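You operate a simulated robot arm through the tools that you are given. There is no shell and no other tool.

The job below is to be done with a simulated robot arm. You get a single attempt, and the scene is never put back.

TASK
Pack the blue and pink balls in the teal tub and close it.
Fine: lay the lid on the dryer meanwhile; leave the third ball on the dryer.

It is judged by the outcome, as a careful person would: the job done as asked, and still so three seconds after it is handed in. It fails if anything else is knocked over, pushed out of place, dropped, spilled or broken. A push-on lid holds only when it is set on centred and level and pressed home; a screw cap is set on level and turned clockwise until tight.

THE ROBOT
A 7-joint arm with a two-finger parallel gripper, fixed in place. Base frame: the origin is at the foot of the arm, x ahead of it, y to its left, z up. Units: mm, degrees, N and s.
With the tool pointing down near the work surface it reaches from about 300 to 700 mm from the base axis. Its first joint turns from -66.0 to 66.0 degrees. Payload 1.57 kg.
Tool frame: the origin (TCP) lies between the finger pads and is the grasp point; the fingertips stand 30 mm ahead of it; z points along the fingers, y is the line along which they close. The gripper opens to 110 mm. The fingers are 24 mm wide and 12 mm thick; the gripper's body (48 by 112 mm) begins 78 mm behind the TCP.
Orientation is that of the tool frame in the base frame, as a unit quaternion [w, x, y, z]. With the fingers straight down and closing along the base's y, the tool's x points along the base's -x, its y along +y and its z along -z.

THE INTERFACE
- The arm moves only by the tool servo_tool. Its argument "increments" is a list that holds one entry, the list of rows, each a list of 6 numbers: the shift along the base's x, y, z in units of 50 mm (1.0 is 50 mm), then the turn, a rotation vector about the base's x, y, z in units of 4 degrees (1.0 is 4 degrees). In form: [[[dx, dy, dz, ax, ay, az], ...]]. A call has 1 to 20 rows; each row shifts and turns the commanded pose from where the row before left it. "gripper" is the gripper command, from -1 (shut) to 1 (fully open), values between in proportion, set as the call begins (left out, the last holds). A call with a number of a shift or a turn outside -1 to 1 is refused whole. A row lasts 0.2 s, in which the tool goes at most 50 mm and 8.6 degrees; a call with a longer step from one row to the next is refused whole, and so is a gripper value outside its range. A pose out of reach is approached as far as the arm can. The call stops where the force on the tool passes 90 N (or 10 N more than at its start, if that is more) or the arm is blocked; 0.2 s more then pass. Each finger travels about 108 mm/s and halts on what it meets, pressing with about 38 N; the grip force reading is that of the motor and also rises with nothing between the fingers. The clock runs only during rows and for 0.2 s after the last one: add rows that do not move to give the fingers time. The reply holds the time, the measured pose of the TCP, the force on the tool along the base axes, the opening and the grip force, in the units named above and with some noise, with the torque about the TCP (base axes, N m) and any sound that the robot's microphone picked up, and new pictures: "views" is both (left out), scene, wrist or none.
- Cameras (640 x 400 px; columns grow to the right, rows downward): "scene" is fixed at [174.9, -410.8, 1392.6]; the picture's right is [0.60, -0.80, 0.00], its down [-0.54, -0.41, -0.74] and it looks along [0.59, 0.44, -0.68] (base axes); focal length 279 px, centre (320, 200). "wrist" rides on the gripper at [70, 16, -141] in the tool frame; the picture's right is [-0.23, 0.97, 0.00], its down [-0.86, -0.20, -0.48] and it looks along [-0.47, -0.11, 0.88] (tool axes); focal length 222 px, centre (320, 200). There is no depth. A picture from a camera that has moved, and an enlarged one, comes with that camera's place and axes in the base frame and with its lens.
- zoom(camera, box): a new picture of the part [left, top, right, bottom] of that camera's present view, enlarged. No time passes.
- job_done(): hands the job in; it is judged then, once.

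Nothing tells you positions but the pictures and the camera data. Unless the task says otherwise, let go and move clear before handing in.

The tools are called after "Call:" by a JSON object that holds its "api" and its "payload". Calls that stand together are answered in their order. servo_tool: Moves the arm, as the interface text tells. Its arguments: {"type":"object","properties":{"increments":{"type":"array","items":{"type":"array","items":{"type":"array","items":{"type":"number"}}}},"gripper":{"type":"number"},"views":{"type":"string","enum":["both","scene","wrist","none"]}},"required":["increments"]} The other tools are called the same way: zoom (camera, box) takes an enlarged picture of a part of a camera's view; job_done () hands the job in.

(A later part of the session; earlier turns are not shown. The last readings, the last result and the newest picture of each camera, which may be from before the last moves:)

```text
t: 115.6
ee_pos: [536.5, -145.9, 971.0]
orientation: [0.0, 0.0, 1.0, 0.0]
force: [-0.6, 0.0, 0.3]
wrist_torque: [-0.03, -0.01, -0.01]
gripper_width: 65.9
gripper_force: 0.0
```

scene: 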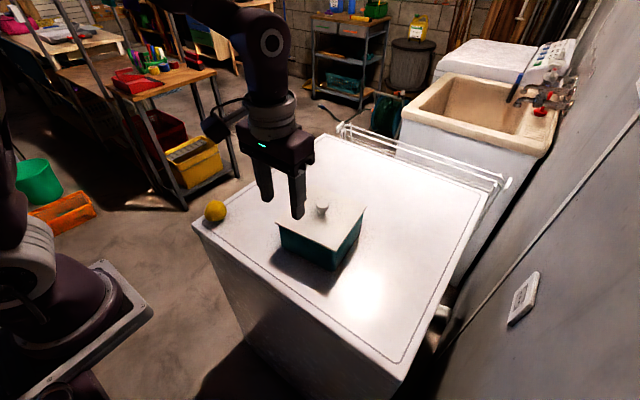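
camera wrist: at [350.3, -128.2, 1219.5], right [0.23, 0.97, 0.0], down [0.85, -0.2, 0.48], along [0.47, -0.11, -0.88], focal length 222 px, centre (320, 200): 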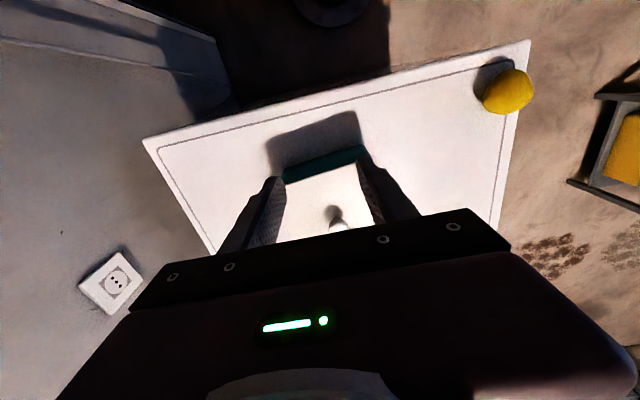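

The press and release completed with no sound and no side drag. I'll rise a few millimetres and check the lid.

Call:
{"api": "servo_tool", "payload": {"increments": [[[0, 0, 0.04, 0, 0, 0], [0, 0, 0.06, 0, 0, 0], [0, 0, 0, 0, 0, 0]]], "gripper": 0.2, "views": "none"}}

Call:
{"api": "zoom", "payload": {"camera": "scene", "box": [265, 205, 315, 245]}}

Call:
{"api": "zoom", "payload": {"camera": "scene", "box": [315, 225, 365, 265]}}

Call:
{"api": "zoom", "payload": {"camera": "scene", "box": [335, 190, 385, 230]}}

Call:
{"api": "zoom", "payload": {"camera": "wrist", "box": [240, 120, 400, 220]}}

```text
t: 116.4
ee_pos: [536.0, -145.9, 976.1]
orientation: [0.0, 0.0, 1.0, 0.001]
force: [-0.3, 0.5, 0.5]
wrist_torque: [0.0, 0.02, -0.01]
gripper_width: 66.0
gripper_force: 0.0
```

```text
10.00 times, centred on (290, 225) of scene
camera zoom: at [174.9, -410.8, 1392.6], right [0.6, -0.8, 0.0], down [-0.54, -0.41, -0.74], along [0.59, 0.44, -0.68], focal length 2786 px, centre (620, -50)
```

zoom: 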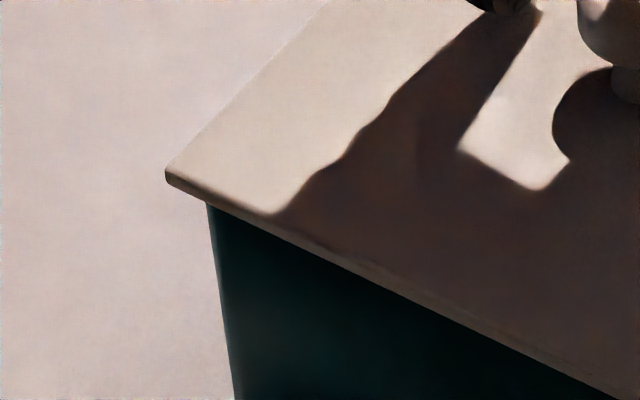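

```text
10.00 times, centred on (340, 245) of scene
camera zoom: at [174.9, -410.8, 1392.6], right [0.6, -0.8, 0.0], down [-0.54, -0.41, -0.74], along [0.59, 0.44, -0.68], focal length 2786 px, centre (120, -250)
```

zoom: 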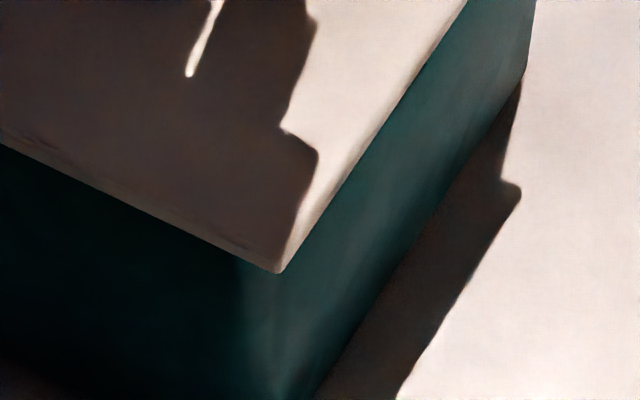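

```text
10.00 times, centred on (360, 210) of scene
camera zoom: at [174.9, -410.8, 1392.6], right [0.6, -0.8, 0.0], down [-0.54, -0.41, -0.74], along [0.59, 0.44, -0.68], focal length 2786 px, centre (-80, 100)
```

zoom: 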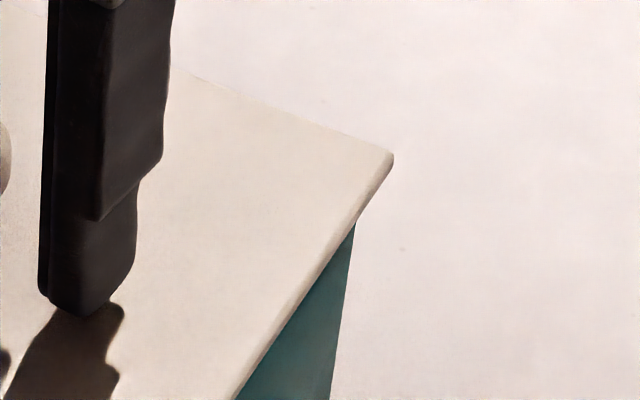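

```text
4.00 times, centred on (320, 170) of wrist
camera zoom: at [466.7, -129.4, 1118.9], right [0.23, 0.97, 0.0], down [0.86, -0.2, 0.48], along [0.47, -0.11, -0.88], focal length 888 px, centre (320, 320)
```

zoom: 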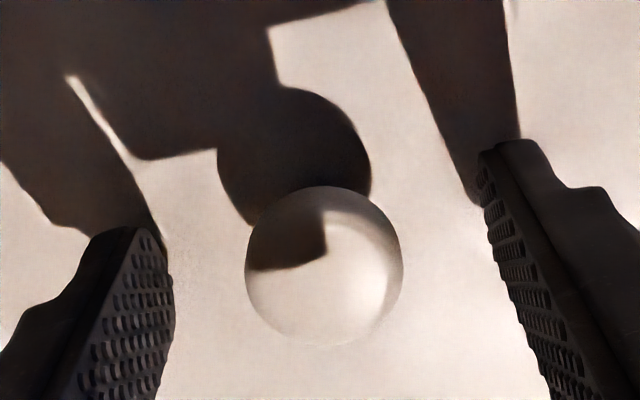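

The lid didn't shift at all during that press: it's level, centred, and at the same height before and after 62 N. I'll repeat the light-touch check, now after the clean press, to see if it's held better than before.

Call:
{"api": "servo_tool", "payload": {"increments": [[[0, 0, 0, 0, 0, 0], [0, 0, 0, 0, 0, 0]]], "gripper": -0.4, "views": "none"}}

Call:
{"api": "zoom", "payload": {"camera": "wrist", "box": [240, 120, 400, 220]}}

Call:
{"api": "servo_tool", "payload": {"increments": [[[0, 0, 0, 0, 0, 0], [0, 0, 0, 0, 0, 0]]], "gripper": -0.45, "views": "none"}}

```text
t: 117.0
ee_pos: [536.5, -146.6, 976.5]
orientation: [0.0, 0.0, 1.0, 0.0]
force: [0.2, 0.3, 0.4]
wrist_torque: [-0.01, 0.01, 0.01]
gripper_width: 33.1
gripper_force: 0.0
```

```text
4.00 times, centred on (320, 170) of wrist
camera zoom: at [466.7, -129.4, 1118.8], right [0.23, 0.97, 0.0], down [0.86, -0.2, 0.48], along [0.47, -0.11, -0.88], focal length 888 px, centre (320, 320)
```

zoom: 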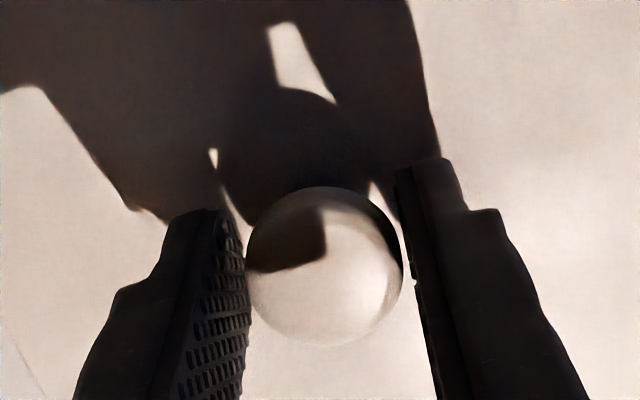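

```text
t: 117.6
ee_pos: [537.0, -147.3, 976.3]
orientation: [0.0, 0.001, 1.0, 0.0]
force: [0.2, 0.1, -0.9]
wrist_torque: [0.04, -0.04, 0.01]
gripper_width: 30.7
gripper_force: 0.2
```

Call:
{"api": "servo_tool", "payload": {"increments": [[[0, 0, 0, 0, 0, 0], [0, 0, 0, 0, 0, 0]]], "gripper": -0.465, "views": "none"}}

Call:
{"api": "servo_tool", "payload": {"increments": [[[0, 0, 0, 0, 0, 0], [0, 0, 0, 0, 0, 0]]], "gripper": -0.475, "views": "none"}}

Call:
{"api": "servo_tool", "payload": {"increments": [[[0, 0, 0, 0, 0, 0], [0, 0, 0, 0, 0, 0]]], "gripper": -0.485, "views": "none"}}

```text
t: 118.2
ee_pos: [536.3, -147.1, 976.8]
orientation: [0.0, 0.0, 1.0, 0.001]
force: [0.4, 1.4, 0.5]
wrist_torque: [0.01, -0.03, 0.02]
gripper_width: 30.4
gripper_force: 0.5
```

```text
t: 118.8
ee_pos: [536.8, -148.0, 975.4]
orientation: [0.0, 0.0, 1.0, 0.0]
force: [0.0, 1.1, -0.2]
wrist_torque: [0.01, 0.01, 0.01]
gripper_width: 30.5
gripper_force: 0.3
```

```text
t: 119.4
ee_pos: [537.0, -147.5, 976.5]
orientation: [0.0, 0.0, 1.0, -0.001]
force: [0.4, -0.6, 0.8]
wrist_torque: [-0.03, -0.02, -0.01]
gripper_width: 29.4
gripper_force: 5.7
heard: snap
```

A snap came again at about 1.5 N, just as the original closed lid behaved when I first touched its knob. I'll measure the lid now, under this light squeeze, then release and see whether it returns by itself.

Call:
{"api": "zoom", "payload": {"camera": "scene", "box": [265, 205, 315, 245]}}

Call:
{"api": "zoom", "payload": {"camera": "scene", "box": [335, 190, 385, 230]}}

Call:
{"api": "zoom", "payload": {"camera": "wrist", "box": [240, 120, 400, 220]}}

```text
10.00 times, centred on (290, 225) of scene
camera zoom: at [174.9, -410.8, 1392.6], right [0.6, -0.8, 0.0], down [-0.54, -0.41, -0.74], along [0.59, 0.44, -0.68], focal length 2786 px, centre (620, -50)
```

zoom: 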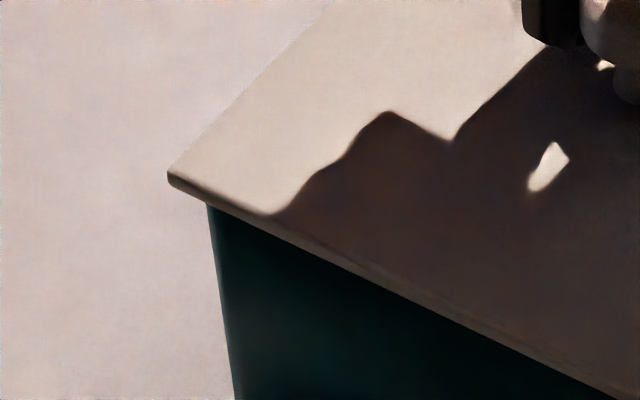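

```text
10.00 times, centred on (360, 210) of scene
camera zoom: at [174.9, -410.8, 1392.6], right [0.6, -0.8, 0.0], down [-0.54, -0.41, -0.74], along [0.59, 0.44, -0.68], focal length 2786 px, centre (-80, 100)
```

zoom: 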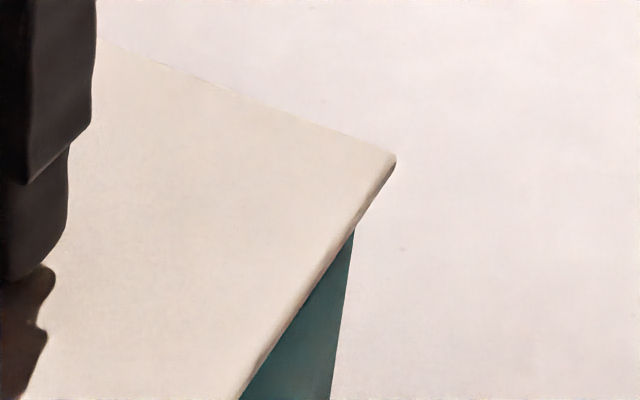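

```text
4.00 times, centred on (320, 170) of wrist
camera zoom: at [466.7, -129.5, 1118.8], right [0.23, 0.97, 0.0], down [0.86, -0.2, 0.48], along [0.47, -0.11, -0.88], focal length 888 px, centre (320, 320)
```

zoom: 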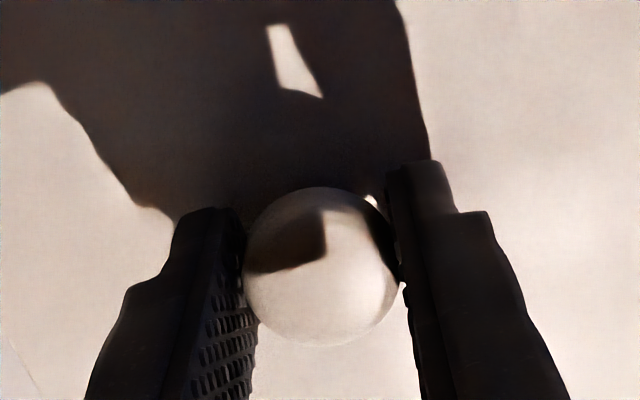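

Call:
{"api": "servo_tool", "payload": {"increments": [[[0, 0, 0, 0, 0, 0], [0, 0, 0, 0, 0, 0], [0, 0, 0, 0, 0, 0]]], "gripper": 0.1, "views": "none"}}

Call:
{"api": "zoom", "payload": {"camera": "scene", "box": [265, 205, 315, 245]}}

Call:
{"api": "zoom", "payload": {"camera": "scene", "box": [335, 190, 385, 230]}}

Call:
{"api": "zoom", "payload": {"camera": "wrist", "box": [240, 120, 400, 220]}}

```text
t: 120.2
ee_pos: [536.7, -147.6, 976.1]
orientation: [0.0, 0.0, 1.0, 0.0]
force: [-0.9, -0.5, -0.1]
wrist_torque: [-0.02, 0.02, -0.02]
gripper_width: 60.7
gripper_force: 0.0
heard: snap
```

```text
10.00 times, centred on (290, 225) of scene
camera zoom: at [174.9, -410.8, 1392.6], right [0.6, -0.8, 0.0], down [-0.54, -0.41, -0.74], along [0.59, 0.44, -0.68], focal length 2786 px, centre (620, -50)
```

zoom: 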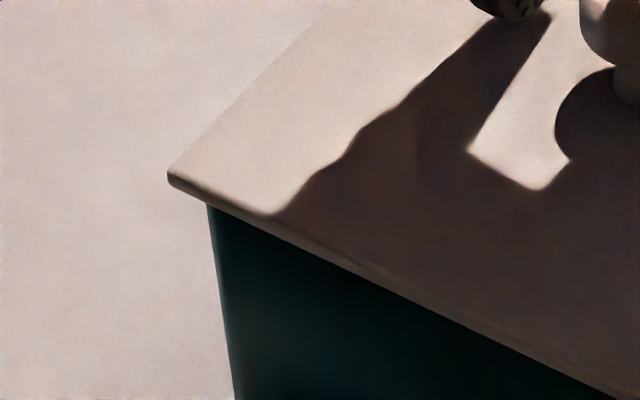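

```text
10.00 times, centred on (360, 210) of scene
camera zoom: at [174.9, -410.8, 1392.6], right [0.6, -0.8, 0.0], down [-0.54, -0.41, -0.74], along [0.59, 0.44, -0.68], focal length 2786 px, centre (-80, 100)
```

zoom: 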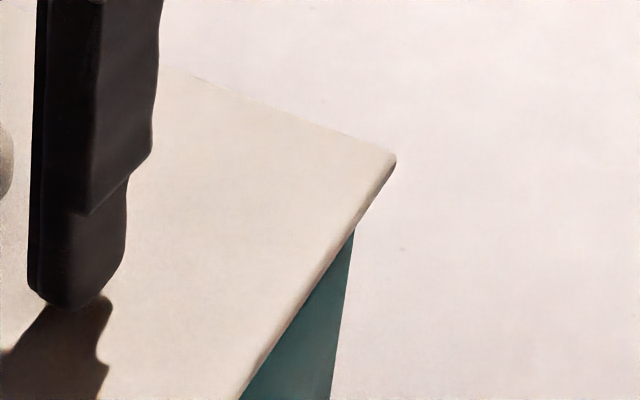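

```text
4.00 times, centred on (320, 170) of wrist
camera zoom: at [466.7, -129.4, 1118.8], right [0.23, 0.97, 0.0], down [0.86, -0.2, 0.48], along [0.47, -0.11, -0.88], focal length 888 px, centre (320, 320)
```

zoom: 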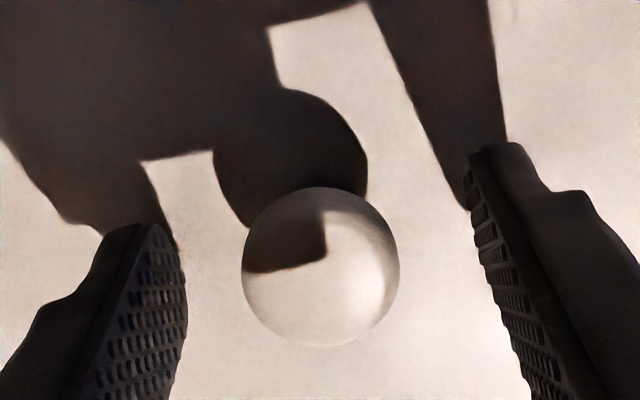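

On release the lid stayed about 0.6 mm over and snapped again. The knob is now exactly centred between the fingers, so I can close slowly with balanced fingers and try a small vertical pull to learn whether the lid is actually held.

Call:
{"api": "servo_tool", "payload": {"increments": [[[0, 0, 0, 0, 0, 0], [0, 0, 0, 0, 0, 0]]], "gripper": -0.43, "views": "none"}}

Call:
{"api": "servo_tool", "payload": {"increments": [[[0, 0, 0, 0, 0, 0], [0, 0, 0, 0, 0, 0]]], "gripper": -0.465, "views": "none"}}

Call:
{"api": "servo_tool", "payload": {"increments": [[[0, 0, 0, 0, 0, 0], [0, 0, 0, 0, 0, 0]]], "gripper": -0.48, "views": "none"}}

Call:
{"api": "servo_tool", "payload": {"increments": [[[0, 0, 0, 0, 0, 0], [0, 0, 0, 0, 0, 0]]], "gripper": -0.488, "views": "none"}}

```text
t: 120.8
ee_pos: [535.8, -146.1, 975.7]
orientation: [0.0, 0.0, 1.0, 0.0]
force: [0.1, -0.3, -0.3]
wrist_torque: [0.0, 0.01, -0.02]
gripper_width: 31.6
gripper_force: 0.0
```

```text
t: 121.4
ee_pos: [536.2, -146.7, 975.5]
orientation: [0.0, -0.001, 1.0, -0.001]
force: [0.1, -0.7, 0.3]
wrist_torque: [-0.01, -0.02, 0.03]
gripper_width: 29.9
gripper_force: 0.6
```

```text
t: 122.0
ee_pos: [536.0, -147.3, 976.3]
orientation: [0.0, 0.0, 1.0, 0.0]
force: [1.0, -0.6, -0.5]
wrist_torque: [-0.03, -0.02, 0.03]
gripper_width: 29.8
gripper_force: 0.2
```

```text
t: 122.6
ee_pos: [536.6, -147.0, 976.9]
orientation: [0.0, 0.0, 1.0, -0.001]
force: [0.4, -0.3, 0.4]
wrist_torque: [-0.01, -0.01, 0.0]
gripper_width: 29.7
gripper_force: 0.6
```

Call:
{"api": "servo_tool", "payload": {"increments": [[[0, 0, 0, 0, 0, 0], [0, 0, 0, 0, 0, 0]]], "gripper": -0.5, "views": "none"}}

Call:
{"api": "servo_tool", "payload": {"increments": [[[0, 0, 0, 0, 0, 0], [0, 0, 0, 0, 0, 0]]], "gripper": -0.515, "views": "none"}}

Call:
{"api": "servo_tool", "payload": {"increments": [[[0, 0, 0, 0, 0, 0], [0, 0, 0, 0, 0, 0]]], "gripper": -0.53, "views": "none"}}

```text
t: 123.2
ee_pos: [537.0, -146.5, 976.6]
orientation: [0.0, -0.001, 1.0, 0.001]
force: [0.0, -1.3, -0.5]
wrist_torque: [0.02, -0.01, -0.03]
gripper_width: 28.7
gripper_force: 1.0
```

```text
t: 123.8
ee_pos: [536.3, -146.6, 975.3]
orientation: [0.0, 0.0, 1.0, 0.0]
force: [0.8, -1.3, -0.2]
wrist_torque: [-0.04, 0.01, -0.03]
gripper_width: 28.3
gripper_force: 38.0
```

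```text
t: 124.4
ee_pos: [536.2, -146.4, 976.3]
orientation: [0.0, -0.001, 1.0, 0.0]
force: [0.2, -0.9, 0.2]
wrist_torque: [-0.01, -0.03, -0.06]
gripper_width: 28.3
gripper_force: 37.6
```

The knob is now gripped firmly with no snap, so the lid's state is undisturbed. Now a tiny vertical pull of 0.4 mm at a time, watching the force.

Call:
{"api": "servo_tool", "payload": {"increments": [[[0, 0, 0.008, 0, 0, 0], [0, 0, 0, 0, 0, 0]]], "gripper": -0.6, "views": "none"}}

Call:
{"api": "servo_tool", "payload": {"increments": [[[0, 0, 0.008, 0, 0, 0], [0, 0, 0, 0, 0, 0]]], "gripper": -0.6, "views": "none"}}

Call:
{"api": "servo_tool", "payload": {"increments": [[[0, 0, 0.01, 0, 0, 0], [0, 0, 0, 0, 0, 0]]], "gripper": -0.6, "views": "none"}}

```text
t: 125.0
ee_pos: [536.8, -147.2, 977.9]
orientation: [0.001, 0.0, 1.0, 0.0]
force: [0.6, 0.3, 0.0]
wrist_torque: [-0.01, -0.02, -0.01]
gripper_width: 28.0
gripper_force: 38.3
heard: snap
```

```text
t: 125.6
ee_pos: [535.5, -146.7, 977.0]
orientation: [0.0, 0.0, 1.0, 0.0]
force: [0.4, -0.1, 0.6]
wrist_torque: [-0.01, 0.0, -0.02]
gripper_width: 28.1
gripper_force: 37.8
```

```text
t: 126.2
ee_pos: [536.5, -147.2, 978.3]
orientation: [0.0, 0.0, 1.0, 0.0]
force: [0.6, -0.3, -0.9]
wrist_torque: [0.02, 0.0, -0.01]
gripper_width: 28.2
gripper_force: 38.1
```

That's informative: gripping in balance caused no snap, but lifting 0.4 mm did. So the lid was latched and the snap was it letting go, which means the clean press had closed it properly. I'll re-seat it the same way. First I'll compare the tub's place with the first picture.

Call:
{"api": "zoom", "payload": {"camera": "scene", "box": [180, 150, 400, 290]}}

Call:
{"api": "zoom", "payload": {"camera": "scene", "box": [265, 180, 375, 280]}}

```text
2.86 times, centred on (290, 220) of scene
camera zoom: at [175.0, -410.8, 1392.6], right [0.6, -0.8, 0.0], down [-0.54, -0.41, -0.74], along [0.59, 0.44, -0.68], focal length 796 px, centre (406, 143)
```

zoom: 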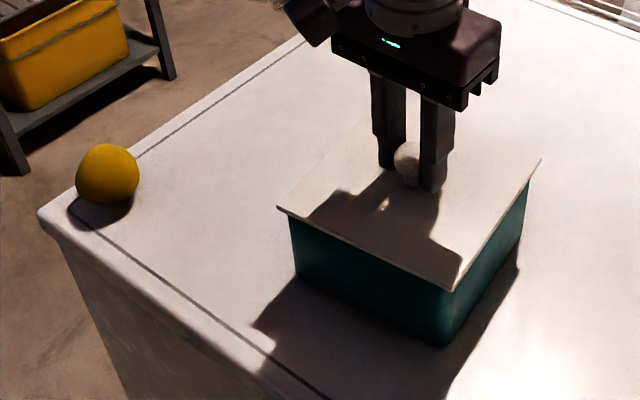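

```text
4.00 times, centred on (320, 230) of scene
camera zoom: at [175.0, -410.8, 1392.6], right [0.6, -0.8, 0.0], down [-0.54, -0.41, -0.74], along [0.59, 0.44, -0.68], focal length 1114 px, centre (320, 80)
```

zoom: 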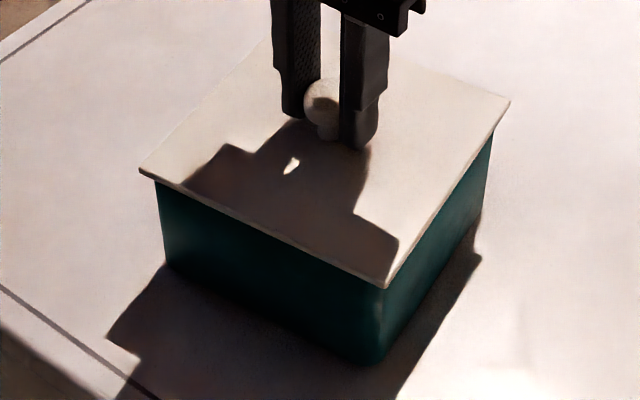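

Call:
{"api": "servo_tool", "payload": {"increments": [[[0, 0, 0.03, 0, 0, 0], [-0.012, 0.015, 0, 0, 0, 0], [0, 0, 0, 0, 0, 0]]], "gripper": -1, "views": "none"}}

Call:
{"api": "servo_tool", "payload": {"increments": [[[0, 0, -0.02, 0, 0, 0], [0, 0, -0.02, 0, 0, 0], [0, 0, 0, 0, 0, 0]]], "gripper": -1, "views": "none"}}

Call:
{"api": "zoom", "payload": {"camera": "scene", "box": [265, 205, 315, 245]}}

Call:
{"api": "zoom", "payload": {"camera": "scene", "box": [335, 190, 385, 230]}}

```text
t: 127.0
ee_pos: [535.1, -146.6, 979.7]
orientation: [-0.001, -0.001, 1.0, 0.0]
force: [0.3, -0.6, -0.6]
wrist_torque: [0.03, -0.01, -0.03]
gripper_width: 28.3
gripper_force: 37.6
```

```text
t: 127.8
ee_pos: [535.5, -146.9, 976.8]
orientation: [0.0, 0.001, 1.0, 0.001]
force: [0.4, -0.5, -0.6]
wrist_torque: [-0.03, 0.0, 0.03]
gripper_width: 28.2
gripper_force: 37.8
```

```text
10.00 times, centred on (290, 225) of scene
camera zoom: at [175.0, -410.8, 1392.6], right [0.6, -0.8, 0.0], down [-0.54, -0.41, -0.74], along [0.59, 0.44, -0.68], focal length 2786 px, centre (620, -50)
```

zoom: 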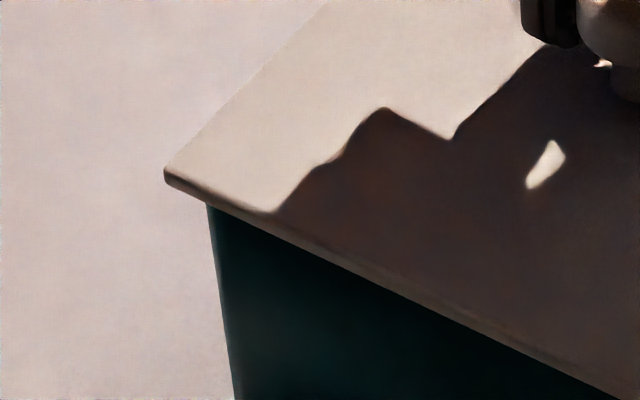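

```text
10.00 times, centred on (360, 210) of scene
camera zoom: at [175.0, -410.8, 1392.6], right [0.6, -0.8, 0.0], down [-0.54, -0.41, -0.74], along [0.59, 0.44, -0.68], focal length 2786 px, centre (-80, 100)
```

zoom: 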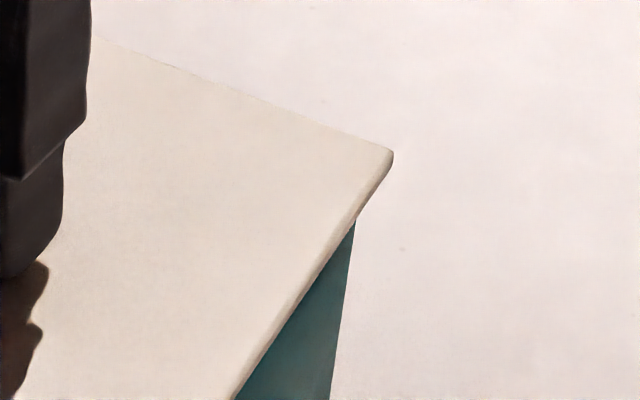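

The lid is centred over the tub again, with overhangs of 43 and 39 px. I'll lower it the last millimetre.

Call:
{"api": "servo_tool", "payload": {"increments": [[[0, 0, -0.015, 0, 0, 0], [0, 0, 0, 0, 0, 0]]], "gripper": -1, "views": "none"}}

Call:
{"api": "servo_tool", "payload": {"increments": [[[0, 0, -0.015, 0, 0, 0], [0, 0, 0, 0, 0, 0]]], "gripper": -1, "views": "none"}}

```text
t: 128.4
ee_pos: [536.7, -146.7, 976.0]
orientation: [0.0, 0.0, 1.0, 0.0]
force: [0.8, 0.2, -0.1]
wrist_torque: [-0.03, 0.02, 0.01]
gripper_width: 28.2
gripper_force: 38.6
```

```text
t: 129.0
ee_pos: [535.6, -146.6, 976.3]
orientation: [0.001, 0.0, 1.0, 0.0]
force: [-2.0, 1.2, 12.4]
wrist_torque: [0.06, 0.23, 0.0]
gripper_width: 28.1
gripper_force: 37.5
```

Call:
{"api": "servo_tool", "payload": {"increments": [[[0, 0, -0.015, 0, 0, 0], [0, 0, 0, 0, 0, 0]]], "gripper": -1, "views": "none"}}

Call:
{"api": "servo_tool", "payload": {"increments": [[[0, 0, -0.015, 0, 0, 0], [0, 0, 0, 0, 0, 0]]], "gripper": -1, "views": "none"}}

```text
t: 129.6
ee_pos: [535.7, -147.6, 975.9]
orientation: [0.001, 0.001, 1.0, 0.001]
force: [-1.8, 2.4, 29.0]
wrist_torque: [0.08, 0.22, 0.02]
gripper_width: 28.1
gripper_force: 37.6
```

```text
t: 130.2
ee_pos: [535.6, -147.1, 975.3]
orientation: [0.001, 0.0, 1.0, -0.001]
force: [-0.4, 2.2, 37.1]
wrist_torque: [0.06, -0.07, -0.02]
gripper_width: 28.3
gripper_force: 38.1
```

Call:
{"api": "servo_tool", "payload": {"increments": [[[0, 0, 0.02, 0, 0, 0], [0, 0, 0, 0, 0, 0]]], "gripper": -1, "views": "none"}}

Call:
{"api": "servo_tool", "payload": {"increments": [[[0, 0, 0.015, 0, 0, 0], [0, 0, 0, 0, 0, 0]]], "gripper": -1, "views": "none"}}

```text
t: 130.8
ee_pos: [535.3, -146.0, 975.0]
orientation: [0.0, 0.0, 1.0, -0.001]
force: [3.3, -3.9, 22.6]
wrist_torque: [-0.1, -0.41, -0.06]
gripper_width: 28.3
gripper_force: 37.6
```

```text
t: 131.4
ee_pos: [534.8, -145.3, 975.1]
orientation: [-0.001, 0.0, 1.0, 0.0]
force: [3.0, -3.4, 6.5]
wrist_torque: [-0.05, -0.45, -0.14]
gripper_width: 28.1
gripper_force: 38.0
```

Call:
{"api": "servo_tool", "payload": {"increments": [[[0.006, -0.007, 0.003, 0, 0, 0], [0, 0, 0, 0, 0, 0]]], "gripper": -1, "views": "none"}}

```text
t: 132.0
ee_pos: [535.5, -146.3, 975.0]
orientation: [0.0, 0.0, 1.0, -0.001]
force: [-0.3, 0.7, 0.3]
wrist_torque: [0.0, 0.02, 0.0]
gripper_width: 28.4
gripper_force: 38.0
```

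Forces are zero. I'll open the fingers now.

Call:
{"api": "servo_tool", "payload": {"increments": [[[0, 0, 0, 0, 0, 0], [0, 0, 0, 0, 0, 0], [0, 0, 0, 0, 0, 0]]], "gripper": 0.2, "views": "none"}}

Call:
{"api": "zoom", "payload": {"camera": "scene", "box": [265, 205, 315, 245]}}

Call:
{"api": "zoom", "payload": {"camera": "scene", "box": [315, 225, 365, 265]}}

Call:
{"api": "zoom", "payload": {"camera": "scene", "box": [335, 190, 385, 230]}}

Call:
{"api": "zoom", "payload": {"camera": "wrist", "box": [240, 120, 400, 220]}}

```text
t: 132.8
ee_pos: [535.4, -145.1, 976.4]
orientation: [0.001, 0.0, 1.0, 0.001]
force: [-0.1, 1.3, 0.2]
wrist_torque: [0.02, 0.01, 0.0]
gripper_width: 65.8
gripper_force: 0.0
heard: snap
```

```text
10.00 times, centred on (290, 225) of scene
camera zoom: at [174.9, -410.8, 1392.6], right [0.6, -0.8, 0.0], down [-0.54, -0.41, -0.74], along [0.59, 0.44, -0.68], focal length 2786 px, centre (620, -50)
```

zoom: 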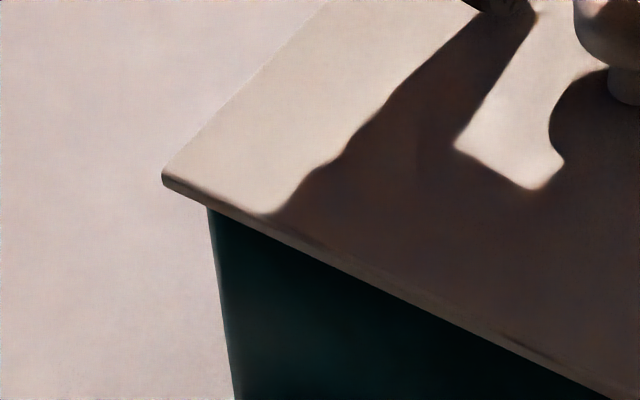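

```text
10.00 times, centred on (340, 245) of scene
camera zoom: at [174.9, -410.8, 1392.6], right [0.6, -0.8, 0.0], down [-0.54, -0.41, -0.74], along [0.59, 0.44, -0.68], focal length 2786 px, centre (120, -250)
```

zoom: 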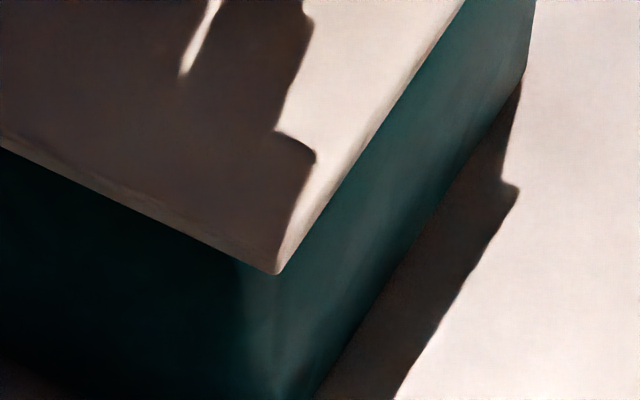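

```text
10.00 times, centred on (360, 210) of scene
camera zoom: at [174.9, -410.8, 1392.6], right [0.6, -0.8, 0.0], down [-0.54, -0.41, -0.74], along [0.59, 0.44, -0.68], focal length 2786 px, centre (-80, 100)
```

zoom: 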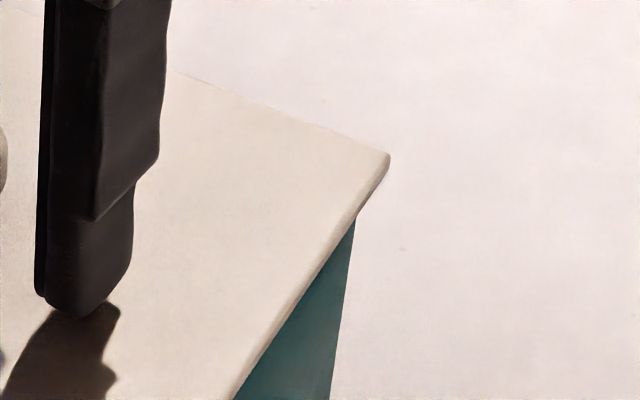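

```text
4.00 times, centred on (320, 170) of wrist
camera zoom: at [466.3, -128.8, 1118.7], right [0.23, 0.97, 0.0], down [0.86, -0.2, 0.48], along [0.47, -0.11, -0.88], focal length 888 px, centre (320, 320)
```

zoom: 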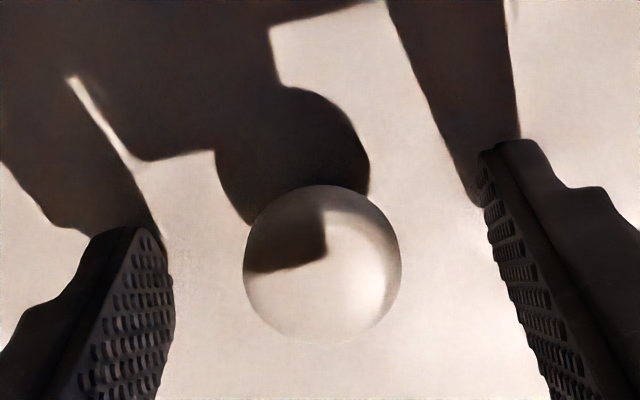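

Released with a snap, so it's latched again. One corner looks perhaps 1 mm proud, so now the clean press: straight down on the plate with open fingers, nulling side forces as before.

Call:
{"api": "servo_tool", "payload": {"increments": [[[0, 0, -0.04, 0, 0, 0], [0, 0, -0.03, 0, 0, 0], [0, 0, 0, 0, 0, 0]]], "gripper": 0.2, "views": "none"}}

Call:
{"api": "servo_tool", "payload": {"increments": [[[0, 0, -0.02, 0, 0, 0], [0, 0, 0, 0, 0, 0]]], "gripper": 0.2, "views": "none"}}

Call:
{"api": "servo_tool", "payload": {"increments": [[[0, 0, -0.015, 0, 0, 0], [0, 0, 0, 0, 0, 0]]], "gripper": 0.2, "views": "none"}}

```text
t: 133.6
ee_pos: [535.4, -146.9, 971.3]
orientation: [-0.001, 0.0, 1.0, 0.0]
force: [-0.3, -0.3, 0.3]
wrist_torque: [-0.01, 0.0, 0.01]
gripper_width: 65.6
gripper_force: 0.0
```

```text
t: 134.2
ee_pos: [536.6, -146.0, 971.5]
orientation: [0.0, 0.0, 1.0, 0.0]
force: [-0.8, 0.3, -0.1]
wrist_torque: [0.01, 0.03, 0.0]
gripper_width: 66.1
gripper_force: 0.0
```

```text
t: 134.8
ee_pos: [535.9, -146.3, 970.3]
orientation: [0.001, 0.0, 1.0, 0.0]
force: [-1.0, -1.4, 11.8]
wrist_torque: [0.12, 0.06, 0.01]
gripper_width: 66.1
gripper_force: 0.2
```

Call:
{"api": "servo_tool", "payload": {"increments": [[[-0.002, 0.002, -0.01, 0, 0, 0], [0, 0, 0, 0, 0, 0]]], "gripper": 0.2, "views": "none"}}

Call:
{"api": "servo_tool", "payload": {"increments": [[[-0.003, 0.003, -0.01, 0, 0, 0], [0, 0, 0, 0, 0, 0]]], "gripper": 0.2, "views": "none"}}

Call:
{"api": "servo_tool", "payload": {"increments": [[[-0.003, 0.003, -0.01, 0, 0, 0], [0, 0, 0, 0, 0, 0]]], "gripper": 0.2, "views": "none"}}

Call:
{"api": "servo_tool", "payload": {"increments": [[[-0.003, 0.003, -0.01, 0, 0, 0], [0, 0, 0, 0, 0, 0]]], "gripper": 0.2, "views": "none"}}

```text
t: 135.4
ee_pos: [535.6, -146.0, 971.6]
orientation: [0.001, 0.0, 1.0, -0.001]
force: [3.2, -2.1, 19.4]
wrist_torque: [0.07, -0.09, -0.07]
gripper_width: 66.3
gripper_force: 0.0
```

```text
t: 136.0
ee_pos: [535.3, -145.4, 970.5]
orientation: [0.002, 0.001, 1.0, -0.001]
force: [5.2, -1.3, 29.1]
wrist_torque: [0.14, -0.11, -0.03]
gripper_width: 66.2
gripper_force: 0.1
```

```text
t: 136.6
ee_pos: [535.9, -145.5, 971.0]
orientation: [0.002, 0.0, 1.0, -0.001]
force: [4.5, -1.3, 47.9]
wrist_torque: [0.28, -0.03, 0.06]
gripper_width: 65.7
gripper_force: 0.1
```

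```text
t: 137.2
ee_pos: [535.9, -146.0, 971.1]
orientation: [0.003, 0.0, 1.0, 0.0]
force: [3.4, -1.0, 54.7]
wrist_torque: [0.32, 0.03, 0.02]
gripper_width: 66.2
gripper_force: 0.0
```

Call:
{"api": "servo_tool", "payload": {"increments": [[[0.004, 0, -0.01, 0, 0, 0], [0, 0, 0, 0, 0, 0], [0, 0, 0, 0, 0, 0], [0, 0, 0, 0, 0, 0]]], "gripper": 0.2, "views": "none"}}

Call:
{"api": "servo_tool", "payload": {"increments": [[[0.002, 0, -0.01, 0, 0, 0], [0, 0, 0, 0, 0, 0], [0, 0, 0, 0, 0, 0], [0, 0, 0, 0, 0, 0]]], "gripper": 0.2, "views": "none"}}

Call:
{"api": "zoom", "payload": {"camera": "scene", "box": [265, 205, 315, 245]}}

Call:
{"api": "zoom", "payload": {"camera": "scene", "box": [315, 225, 365, 265]}}

Call:
{"api": "zoom", "payload": {"camera": "scene", "box": [335, 190, 385, 230]}}

```text
t: 138.2
ee_pos: [535.0, -146.1, 970.0]
orientation: [0.003, 0.001, 1.0, -0.001]
force: [0.1, 3.3, 60.1]
wrist_torque: [0.47, 0.16, 0.03]
gripper_width: 65.9
gripper_force: 0.2
```

```text
t: 139.2
ee_pos: [536.5, -146.0, 970.5]
orientation: [0.002, 0.0, 1.0, -0.001]
force: [-4.7, 1.7, 66.3]
wrist_torque: [0.57, 0.36, 0.04]
gripper_width: 65.9
gripper_force: 0.1
```

```text
10.00 times, centred on (290, 225) of scene
camera zoom: at [173.7, -410.5, 1392.9], right [0.6, -0.8, 0.0], down [-0.54, -0.41, -0.74], along [0.59, 0.44, -0.68], focal length 2786 px, centre (620, -50)
```

zoom: 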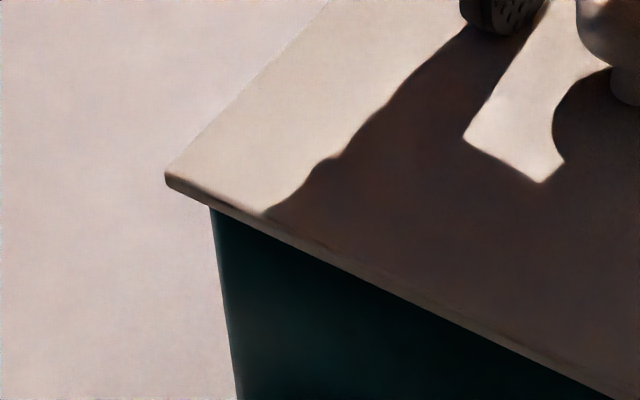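

```text
10.00 times, centred on (340, 245) of scene
camera zoom: at [173.7, -410.5, 1392.9], right [0.6, -0.8, 0.0], down [-0.54, -0.41, -0.74], along [0.59, 0.44, -0.68], focal length 2786 px, centre (120, -250)
```

zoom: 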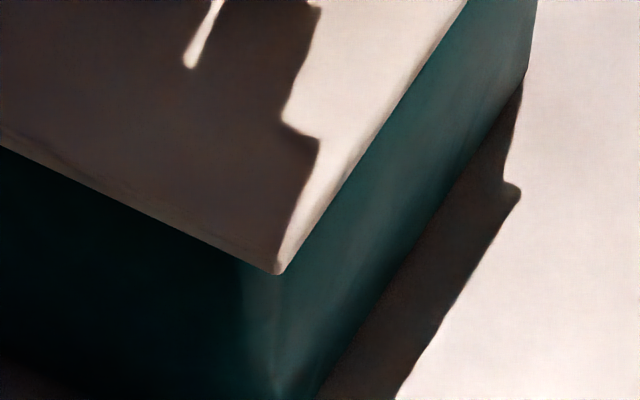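

```text
10.00 times, centred on (360, 210) of scene
camera zoom: at [173.7, -410.5, 1392.9], right [0.6, -0.8, 0.0], down [-0.54, -0.41, -0.74], along [0.59, 0.44, -0.68], focal length 2786 px, centre (-80, 100)
```

zoom: 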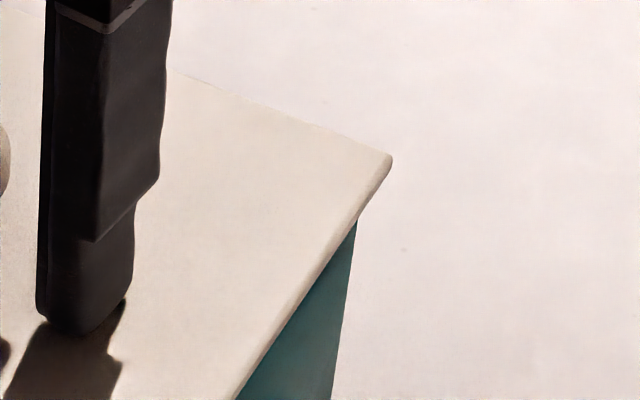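

The press at 66 N levelled the lid with no sound. I'll unload in tiny steps, cancelling the side forces.

Call:
{"api": "servo_tool", "payload": {"increments": [[[-0.003, 0.002, 0.008, 0, 0, 0], [0, 0, 0, 0, 0, 0]]], "gripper": 0.2, "views": "none"}}

Call:
{"api": "servo_tool", "payload": {"increments": [[[0.003, -0.003, 0.01, 0, 0, 0], [0, 0, 0, 0, 0, 0]]], "gripper": 0.2, "views": "none"}}

Call:
{"api": "servo_tool", "payload": {"increments": [[[0.004, -0.004, 0.01, 0, 0, 0], [0, 0, 0, 0, 0, 0]]], "gripper": 0.2, "views": "none"}}

```text
t: 139.8
ee_pos: [535.8, -145.6, 970.2]
orientation: [0.003, -0.001, 1.0, -0.001]
force: [-1.1, -1.8, 56.8]
wrist_torque: [0.46, 0.13, -0.01]
gripper_width: 65.8
gripper_force: 0.1
```

```text
t: 140.4
ee_pos: [535.8, -146.5, 970.8]
orientation: [0.001, 0.0, 1.0, -0.001]
force: [0.9, -2.4, 50.2]
wrist_torque: [0.18, 0.05, -0.06]
gripper_width: 66.0
gripper_force: 0.0
```

```text
t: 141.0
ee_pos: [535.9, -146.8, 971.7]
orientation: [0.001, -0.001, 1.0, -0.001]
force: [3.4, -3.9, 38.7]
wrist_torque: [0.04, -0.09, 0.0]
gripper_width: 65.8
gripper_force: 0.0
```

Call:
{"api": "servo_tool", "payload": {"increments": [[[0.009, -0.008, 0.008, 0, 0, 0], [0, 0, 0, 0, 0, 0]]], "gripper": 0.2, "views": "none"}}

Call:
{"api": "servo_tool", "payload": {"increments": [[[0.005, -0.004, 0.008, 0, 0, 0], [0, 0, 0, 0, 0, 0]]], "gripper": 0.2, "views": "none"}}

Call:
{"api": "servo_tool", "payload": {"increments": [[[0.004, -0.002, 0.008, 0, 0, 0], [0, 0, 0, 0, 0, 0]]], "gripper": 0.2, "views": "none"}}

```text
t: 141.6
ee_pos: [536.1, -145.1, 971.4]
orientation: [0.001, 0.0, 1.0, 0.0]
force: [0.9, -0.5, 39.7]
wrist_torque: [-0.02, -0.04, -0.06]
gripper_width: 66.2
gripper_force: 0.0
```

```text
t: 142.2
ee_pos: [536.1, -146.3, 970.4]
orientation: [0.0, 0.0, 1.0, 0.0]
force: [-2.6, 5.1, 36.9]
wrist_torque: [0.04, 0.1, -0.04]
gripper_width: 65.7
gripper_force: 0.1
```

```text
t: 142.8
ee_pos: [535.4, -146.1, 971.2]
orientation: [-0.001, -0.001, 1.0, 0.001]
force: [-3.5, 9.4, 27.5]
wrist_torque: [0.19, 0.09, 0.0]
gripper_width: 66.0
gripper_force: 0.0
```

Call:
{"api": "servo_tool", "payload": {"increments": [[[-0.006, 0.014, 0.004, 0, 0, 0], [0, 0, 0, 0, 0, 0]]], "gripper": 0.2, "views": "none"}}

Call:
{"api": "servo_tool", "payload": {"increments": [[[0, 0.002, 0.008, 0, 0, 0], [0, 0, 0, 0, 0, 0]]], "gripper": 0.2, "views": "none"}}

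```text
t: 143.4
ee_pos: [536.5, -146.6, 971.7]
orientation: [0.0, 0.0, 1.0, 0.0]
force: [-2.5, 3.6, 14.7]
wrist_torque: [0.16, 0.08, 0.1]
gripper_width: 65.9
gripper_force: 0.1
```

```text
t: 144.0
ee_pos: [537.1, -147.1, 970.1]
orientation: [0.0, 0.001, 1.0, 0.0]
force: [0.4, 0.1, -0.8]
wrist_torque: [-0.01, -0.01, 0.02]
gripper_width: 65.8
gripper_force: 0.1
```

Fully unloaded with no snap, so the lid stays latched. I'll rise straight up clear of the knob and inspect.

Call:
{"api": "servo_tool", "payload": {"increments": [[[0, 0, 0.05, 0, 0, 0], [0, 0, 0.2, 0, 0, 0], [0, 0, 0.5, 0, 0, 0], [0, 0, 0.8, 0, 0, 0], [0, 0, 0.8, 0, 0, 0], [0, 0, 0.5, 0, 0, 0], [0, 0, 0, 0, 0, 0]]], "gripper": 0.2}}

Call:
{"api": "zoom", "payload": {"camera": "scene", "box": [180, 150, 400, 290]}}

Call:
{"api": "zoom", "payload": {"camera": "scene", "box": [265, 205, 315, 245]}}

Call:
{"api": "zoom", "payload": {"camera": "scene", "box": [315, 225, 365, 265]}}

Call:
{"api": "zoom", "payload": {"camera": "scene", "box": [335, 190, 385, 230]}}

```text
t: 145.6
ee_pos: [536.0, -146.8, 1114.9]
orientation: [0.0, 0.0, 1.0, 0.0]
force: [-0.3, -0.3, 0.3]
wrist_torque: [-0.01, -0.02, 0.0]
gripper_width: 66.0
gripper_force: 0.1
camera wrist: at [466.3, -128.6, 1257.5], right [0.23, 0.97, 0.0], down [0.85, -0.2, 0.48], along [0.47, -0.11, -0.88], focal length 222 px, centre (320, 200)
```

scene: 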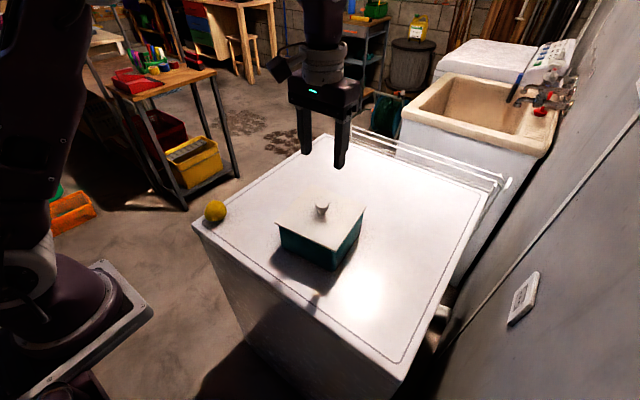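
wrist: 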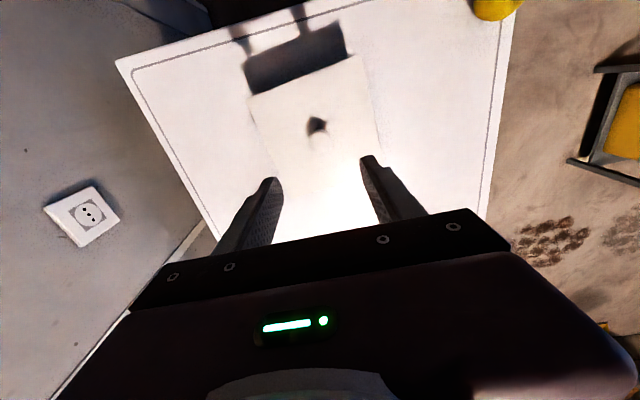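

```text
2.86 times, centred on (290, 220) of scene
camera zoom: at [174.9, -410.8, 1392.6], right [0.6, -0.8, 0.0], down [-0.54, -0.41, -0.74], along [0.59, 0.44, -0.68], focal length 796 px, centre (406, 143)
```

zoom: 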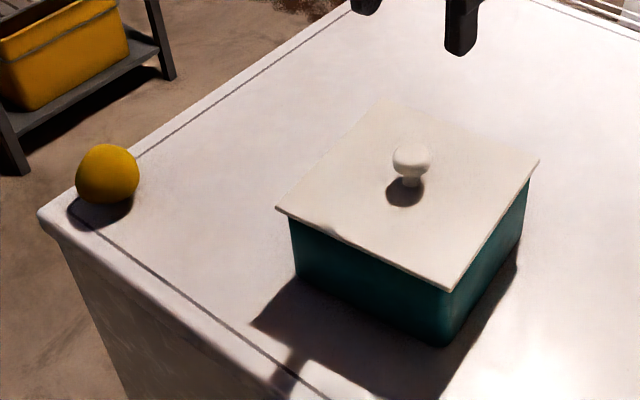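

```text
10.00 times, centred on (290, 225) of scene
camera zoom: at [174.9, -410.8, 1392.6], right [0.6, -0.8, 0.0], down [-0.54, -0.41, -0.74], along [0.59, 0.44, -0.68], focal length 2786 px, centre (620, -50)
```

zoom: 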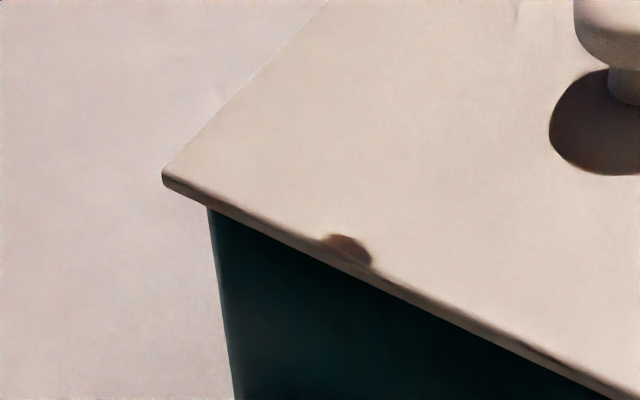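

```text
10.00 times, centred on (340, 245) of scene
camera zoom: at [174.9, -410.8, 1392.6], right [0.6, -0.8, 0.0], down [-0.54, -0.41, -0.74], along [0.59, 0.44, -0.68], focal length 2786 px, centre (120, -250)
```

zoom: 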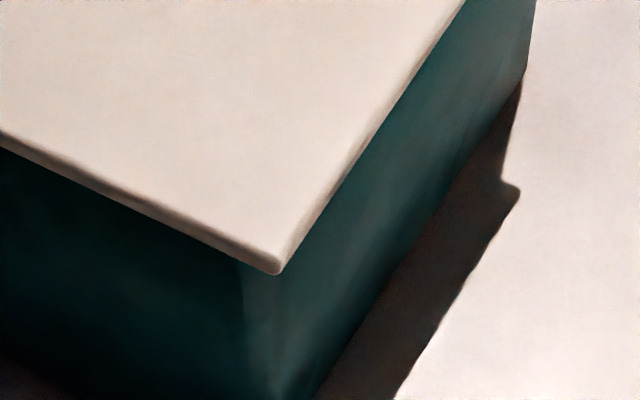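

```text
10.00 times, centred on (360, 210) of scene
camera zoom: at [174.9, -410.8, 1392.6], right [0.6, -0.8, 0.0], down [-0.54, -0.41, -0.74], along [0.59, 0.44, -0.68], focal length 2786 px, centre (-80, 100)
```

zoom: 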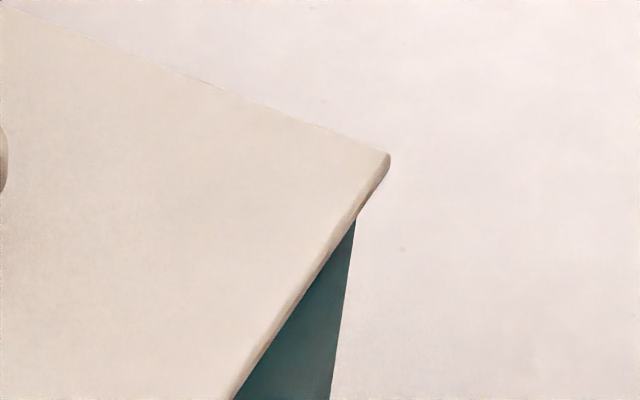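

The lid is on with no snap on leaving, but comparing corners it sits about 1 mm off-centre relative to its original relation to the tub, with the far-right corner maybe 1 mm proud. I'll fix this with a gentle re-centring of about 1 mm, then press again.

Call:
{"api": "servo_tool", "payload": {"increments": [[[0, 0, -0.5, 0, 0, 0], [0, 0, -0.8, 0, 0, 0], [0, 0, -0.8, 0, 0, 0], [0, 0, -0.45, 0, 0, 0], [0, 0, -0.2, 0, 0, 0], [0, 0, 0, 0, 0, 0], [0, 0, 0, 0, 0, 0]]], "gripper": 0.0, "views": "none"}}

Call:
{"api": "zoom", "payload": {"camera": "wrist", "box": [240, 120, 400, 220]}}

```text
t: 147.2
ee_pos: [535.3, -146.0, 977.5]
orientation: [-0.001, 0.0, 1.0, 0.0]
force: [0.1, -0.3, -0.4]
wrist_torque: [0.0, 0.0, -0.01]
gripper_width: 55.2
gripper_force: 0.1
```

```text
4.00 times, centred on (320, 170) of wrist
camera zoom: at [465.7, -128.9, 1119.9], right [0.23, 0.97, 0.0], down [0.86, -0.2, 0.48], along [0.47, -0.11, -0.88], focal length 888 px, centre (320, 320)
```

zoom: 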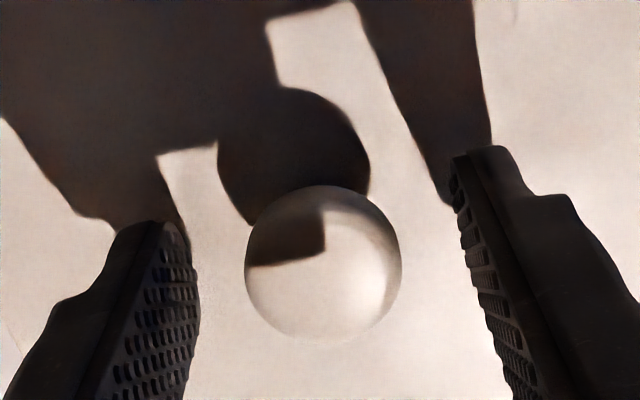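

Call:
{"api": "servo_tool", "payload": {"increments": [[[0, 0.008, 0, 0, 0, 0], [0, 0, 0, 0, 0, 0]]], "gripper": -0.4, "views": "none"}}

Call:
{"api": "servo_tool", "payload": {"increments": [[[0, 0, 0, 0, 0, 0], [0, 0, 0, 0, 0, 0]]], "gripper": -0.46, "views": "none"}}

Call:
{"api": "servo_tool", "payload": {"increments": [[[0, 0, 0, 0, 0, 0], [0, 0, 0, 0, 0, 0]]], "gripper": -0.485, "views": "none"}}

Call:
{"api": "servo_tool", "payload": {"increments": [[[0, 0, 0, 0, 0, 0], [0, 0, 0, 0, 0, 0]]], "gripper": -0.5, "views": "none"}}

Call:
{"api": "servo_tool", "payload": {"increments": [[[0, 0, 0, 0, 0, 0], [0, 0, 0, 0, 0, 0]]], "gripper": -0.52, "views": "none"}}

```text
t: 147.8
ee_pos: [535.5, -146.9, 976.4]
orientation: [-0.001, 0.0, 1.0, 0.0]
force: [-0.4, -0.3, 0.5]
wrist_torque: [-0.04, 0.01, 0.01]
gripper_width: 32.8
gripper_force: 0.1
```

```text
t: 148.4
ee_pos: [535.1, -145.4, 977.9]
orientation: [0.0, 0.0, 1.0, -0.001]
force: [0.5, -0.9, -0.5]
wrist_torque: [-0.01, -0.01, 0.05]
gripper_width: 29.9
gripper_force: 0.0
```

```text
t: 149.0
ee_pos: [536.8, -146.6, 977.8]
orientation: [0.0, 0.0, 1.0, 0.0]
force: [0.4, -0.8, 0.5]
wrist_torque: [-0.02, 0.01, -0.03]
gripper_width: 29.3
gripper_force: 5.8
```

```text
t: 149.6
ee_pos: [535.7, -145.7, 978.3]
orientation: [0.0, 0.0, 1.0, 0.0]
force: [-0.3, -1.4, 0.5]
wrist_torque: [-0.05, -0.01, -0.02]
gripper_width: 28.9
gripper_force: 0.8
```

```text
t: 150.2
ee_pos: [536.1, -146.2, 977.7]
orientation: [-0.001, 0.0, 1.0, 0.0]
force: [-0.3, -0.9, -0.3]
wrist_torque: [0.01, 0.02, -0.02]
gripper_width: 28.3
gripper_force: 38.0
```

Gripped without a snap. I need to lift it a little anyway, so I'll raise in 0.15 mm steps to see how strongly it was held.

Call:
{"api": "servo_tool", "payload": {"increments": [[[0, 0, 0.003, 0, 0, 0], [0, 0, 0, 0, 0, 0]]], "gripper": -1, "views": "none"}}

Call:
{"api": "servo_tool", "payload": {"increments": [[[0, 0, 0.003, 0, 0, 0], [0, 0, 0, 0, 0, 0]]], "gripper": -1, "views": "none"}}

Call:
{"api": "servo_tool", "payload": {"increments": [[[0, 0, 0.003, 0, 0, 0], [0, 0, 0, 0, 0, 0]]], "gripper": -1, "views": "none"}}

Call:
{"api": "servo_tool", "payload": {"increments": [[[0, 0, 0.003, 0, 0, 0], [0, 0, 0, 0, 0, 0]]], "gripper": -1, "views": "none"}}

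```text
t: 150.8
ee_pos: [536.1, -145.9, 976.8]
orientation: [0.001, 0.0, 1.0, 0.001]
force: [-4.2, -1.5, 5.0]
wrist_torque: [-0.01, 0.14, -0.05]
gripper_width: 28.2
gripper_force: 38.1
```

```text
t: 151.4
ee_pos: [536.3, -145.4, 975.9]
orientation: [-0.001, 0.0, 1.0, 0.0]
force: [-0.4, 0.4, 0.3]
wrist_torque: [-0.17, 0.12, 0.0]
gripper_width: 28.1
gripper_force: 38.2
heard: snap
```

```text
t: 152.0
ee_pos: [536.8, -145.9, 977.4]
orientation: [0.0, 0.0, 1.0, 0.0]
force: [-0.4, 2.6, 3.7]
wrist_torque: [0.05, 0.03, -0.02]
gripper_width: 28.5
gripper_force: 38.0
```

```text
t: 152.6
ee_pos: [536.3, -145.9, 976.8]
orientation: [0.0, 0.0, 1.0, 0.0]
force: [0.1, 2.2, 8.1]
wrist_torque: [0.08, -0.02, -0.02]
gripper_width: 28.2
gripper_force: 38.0
```

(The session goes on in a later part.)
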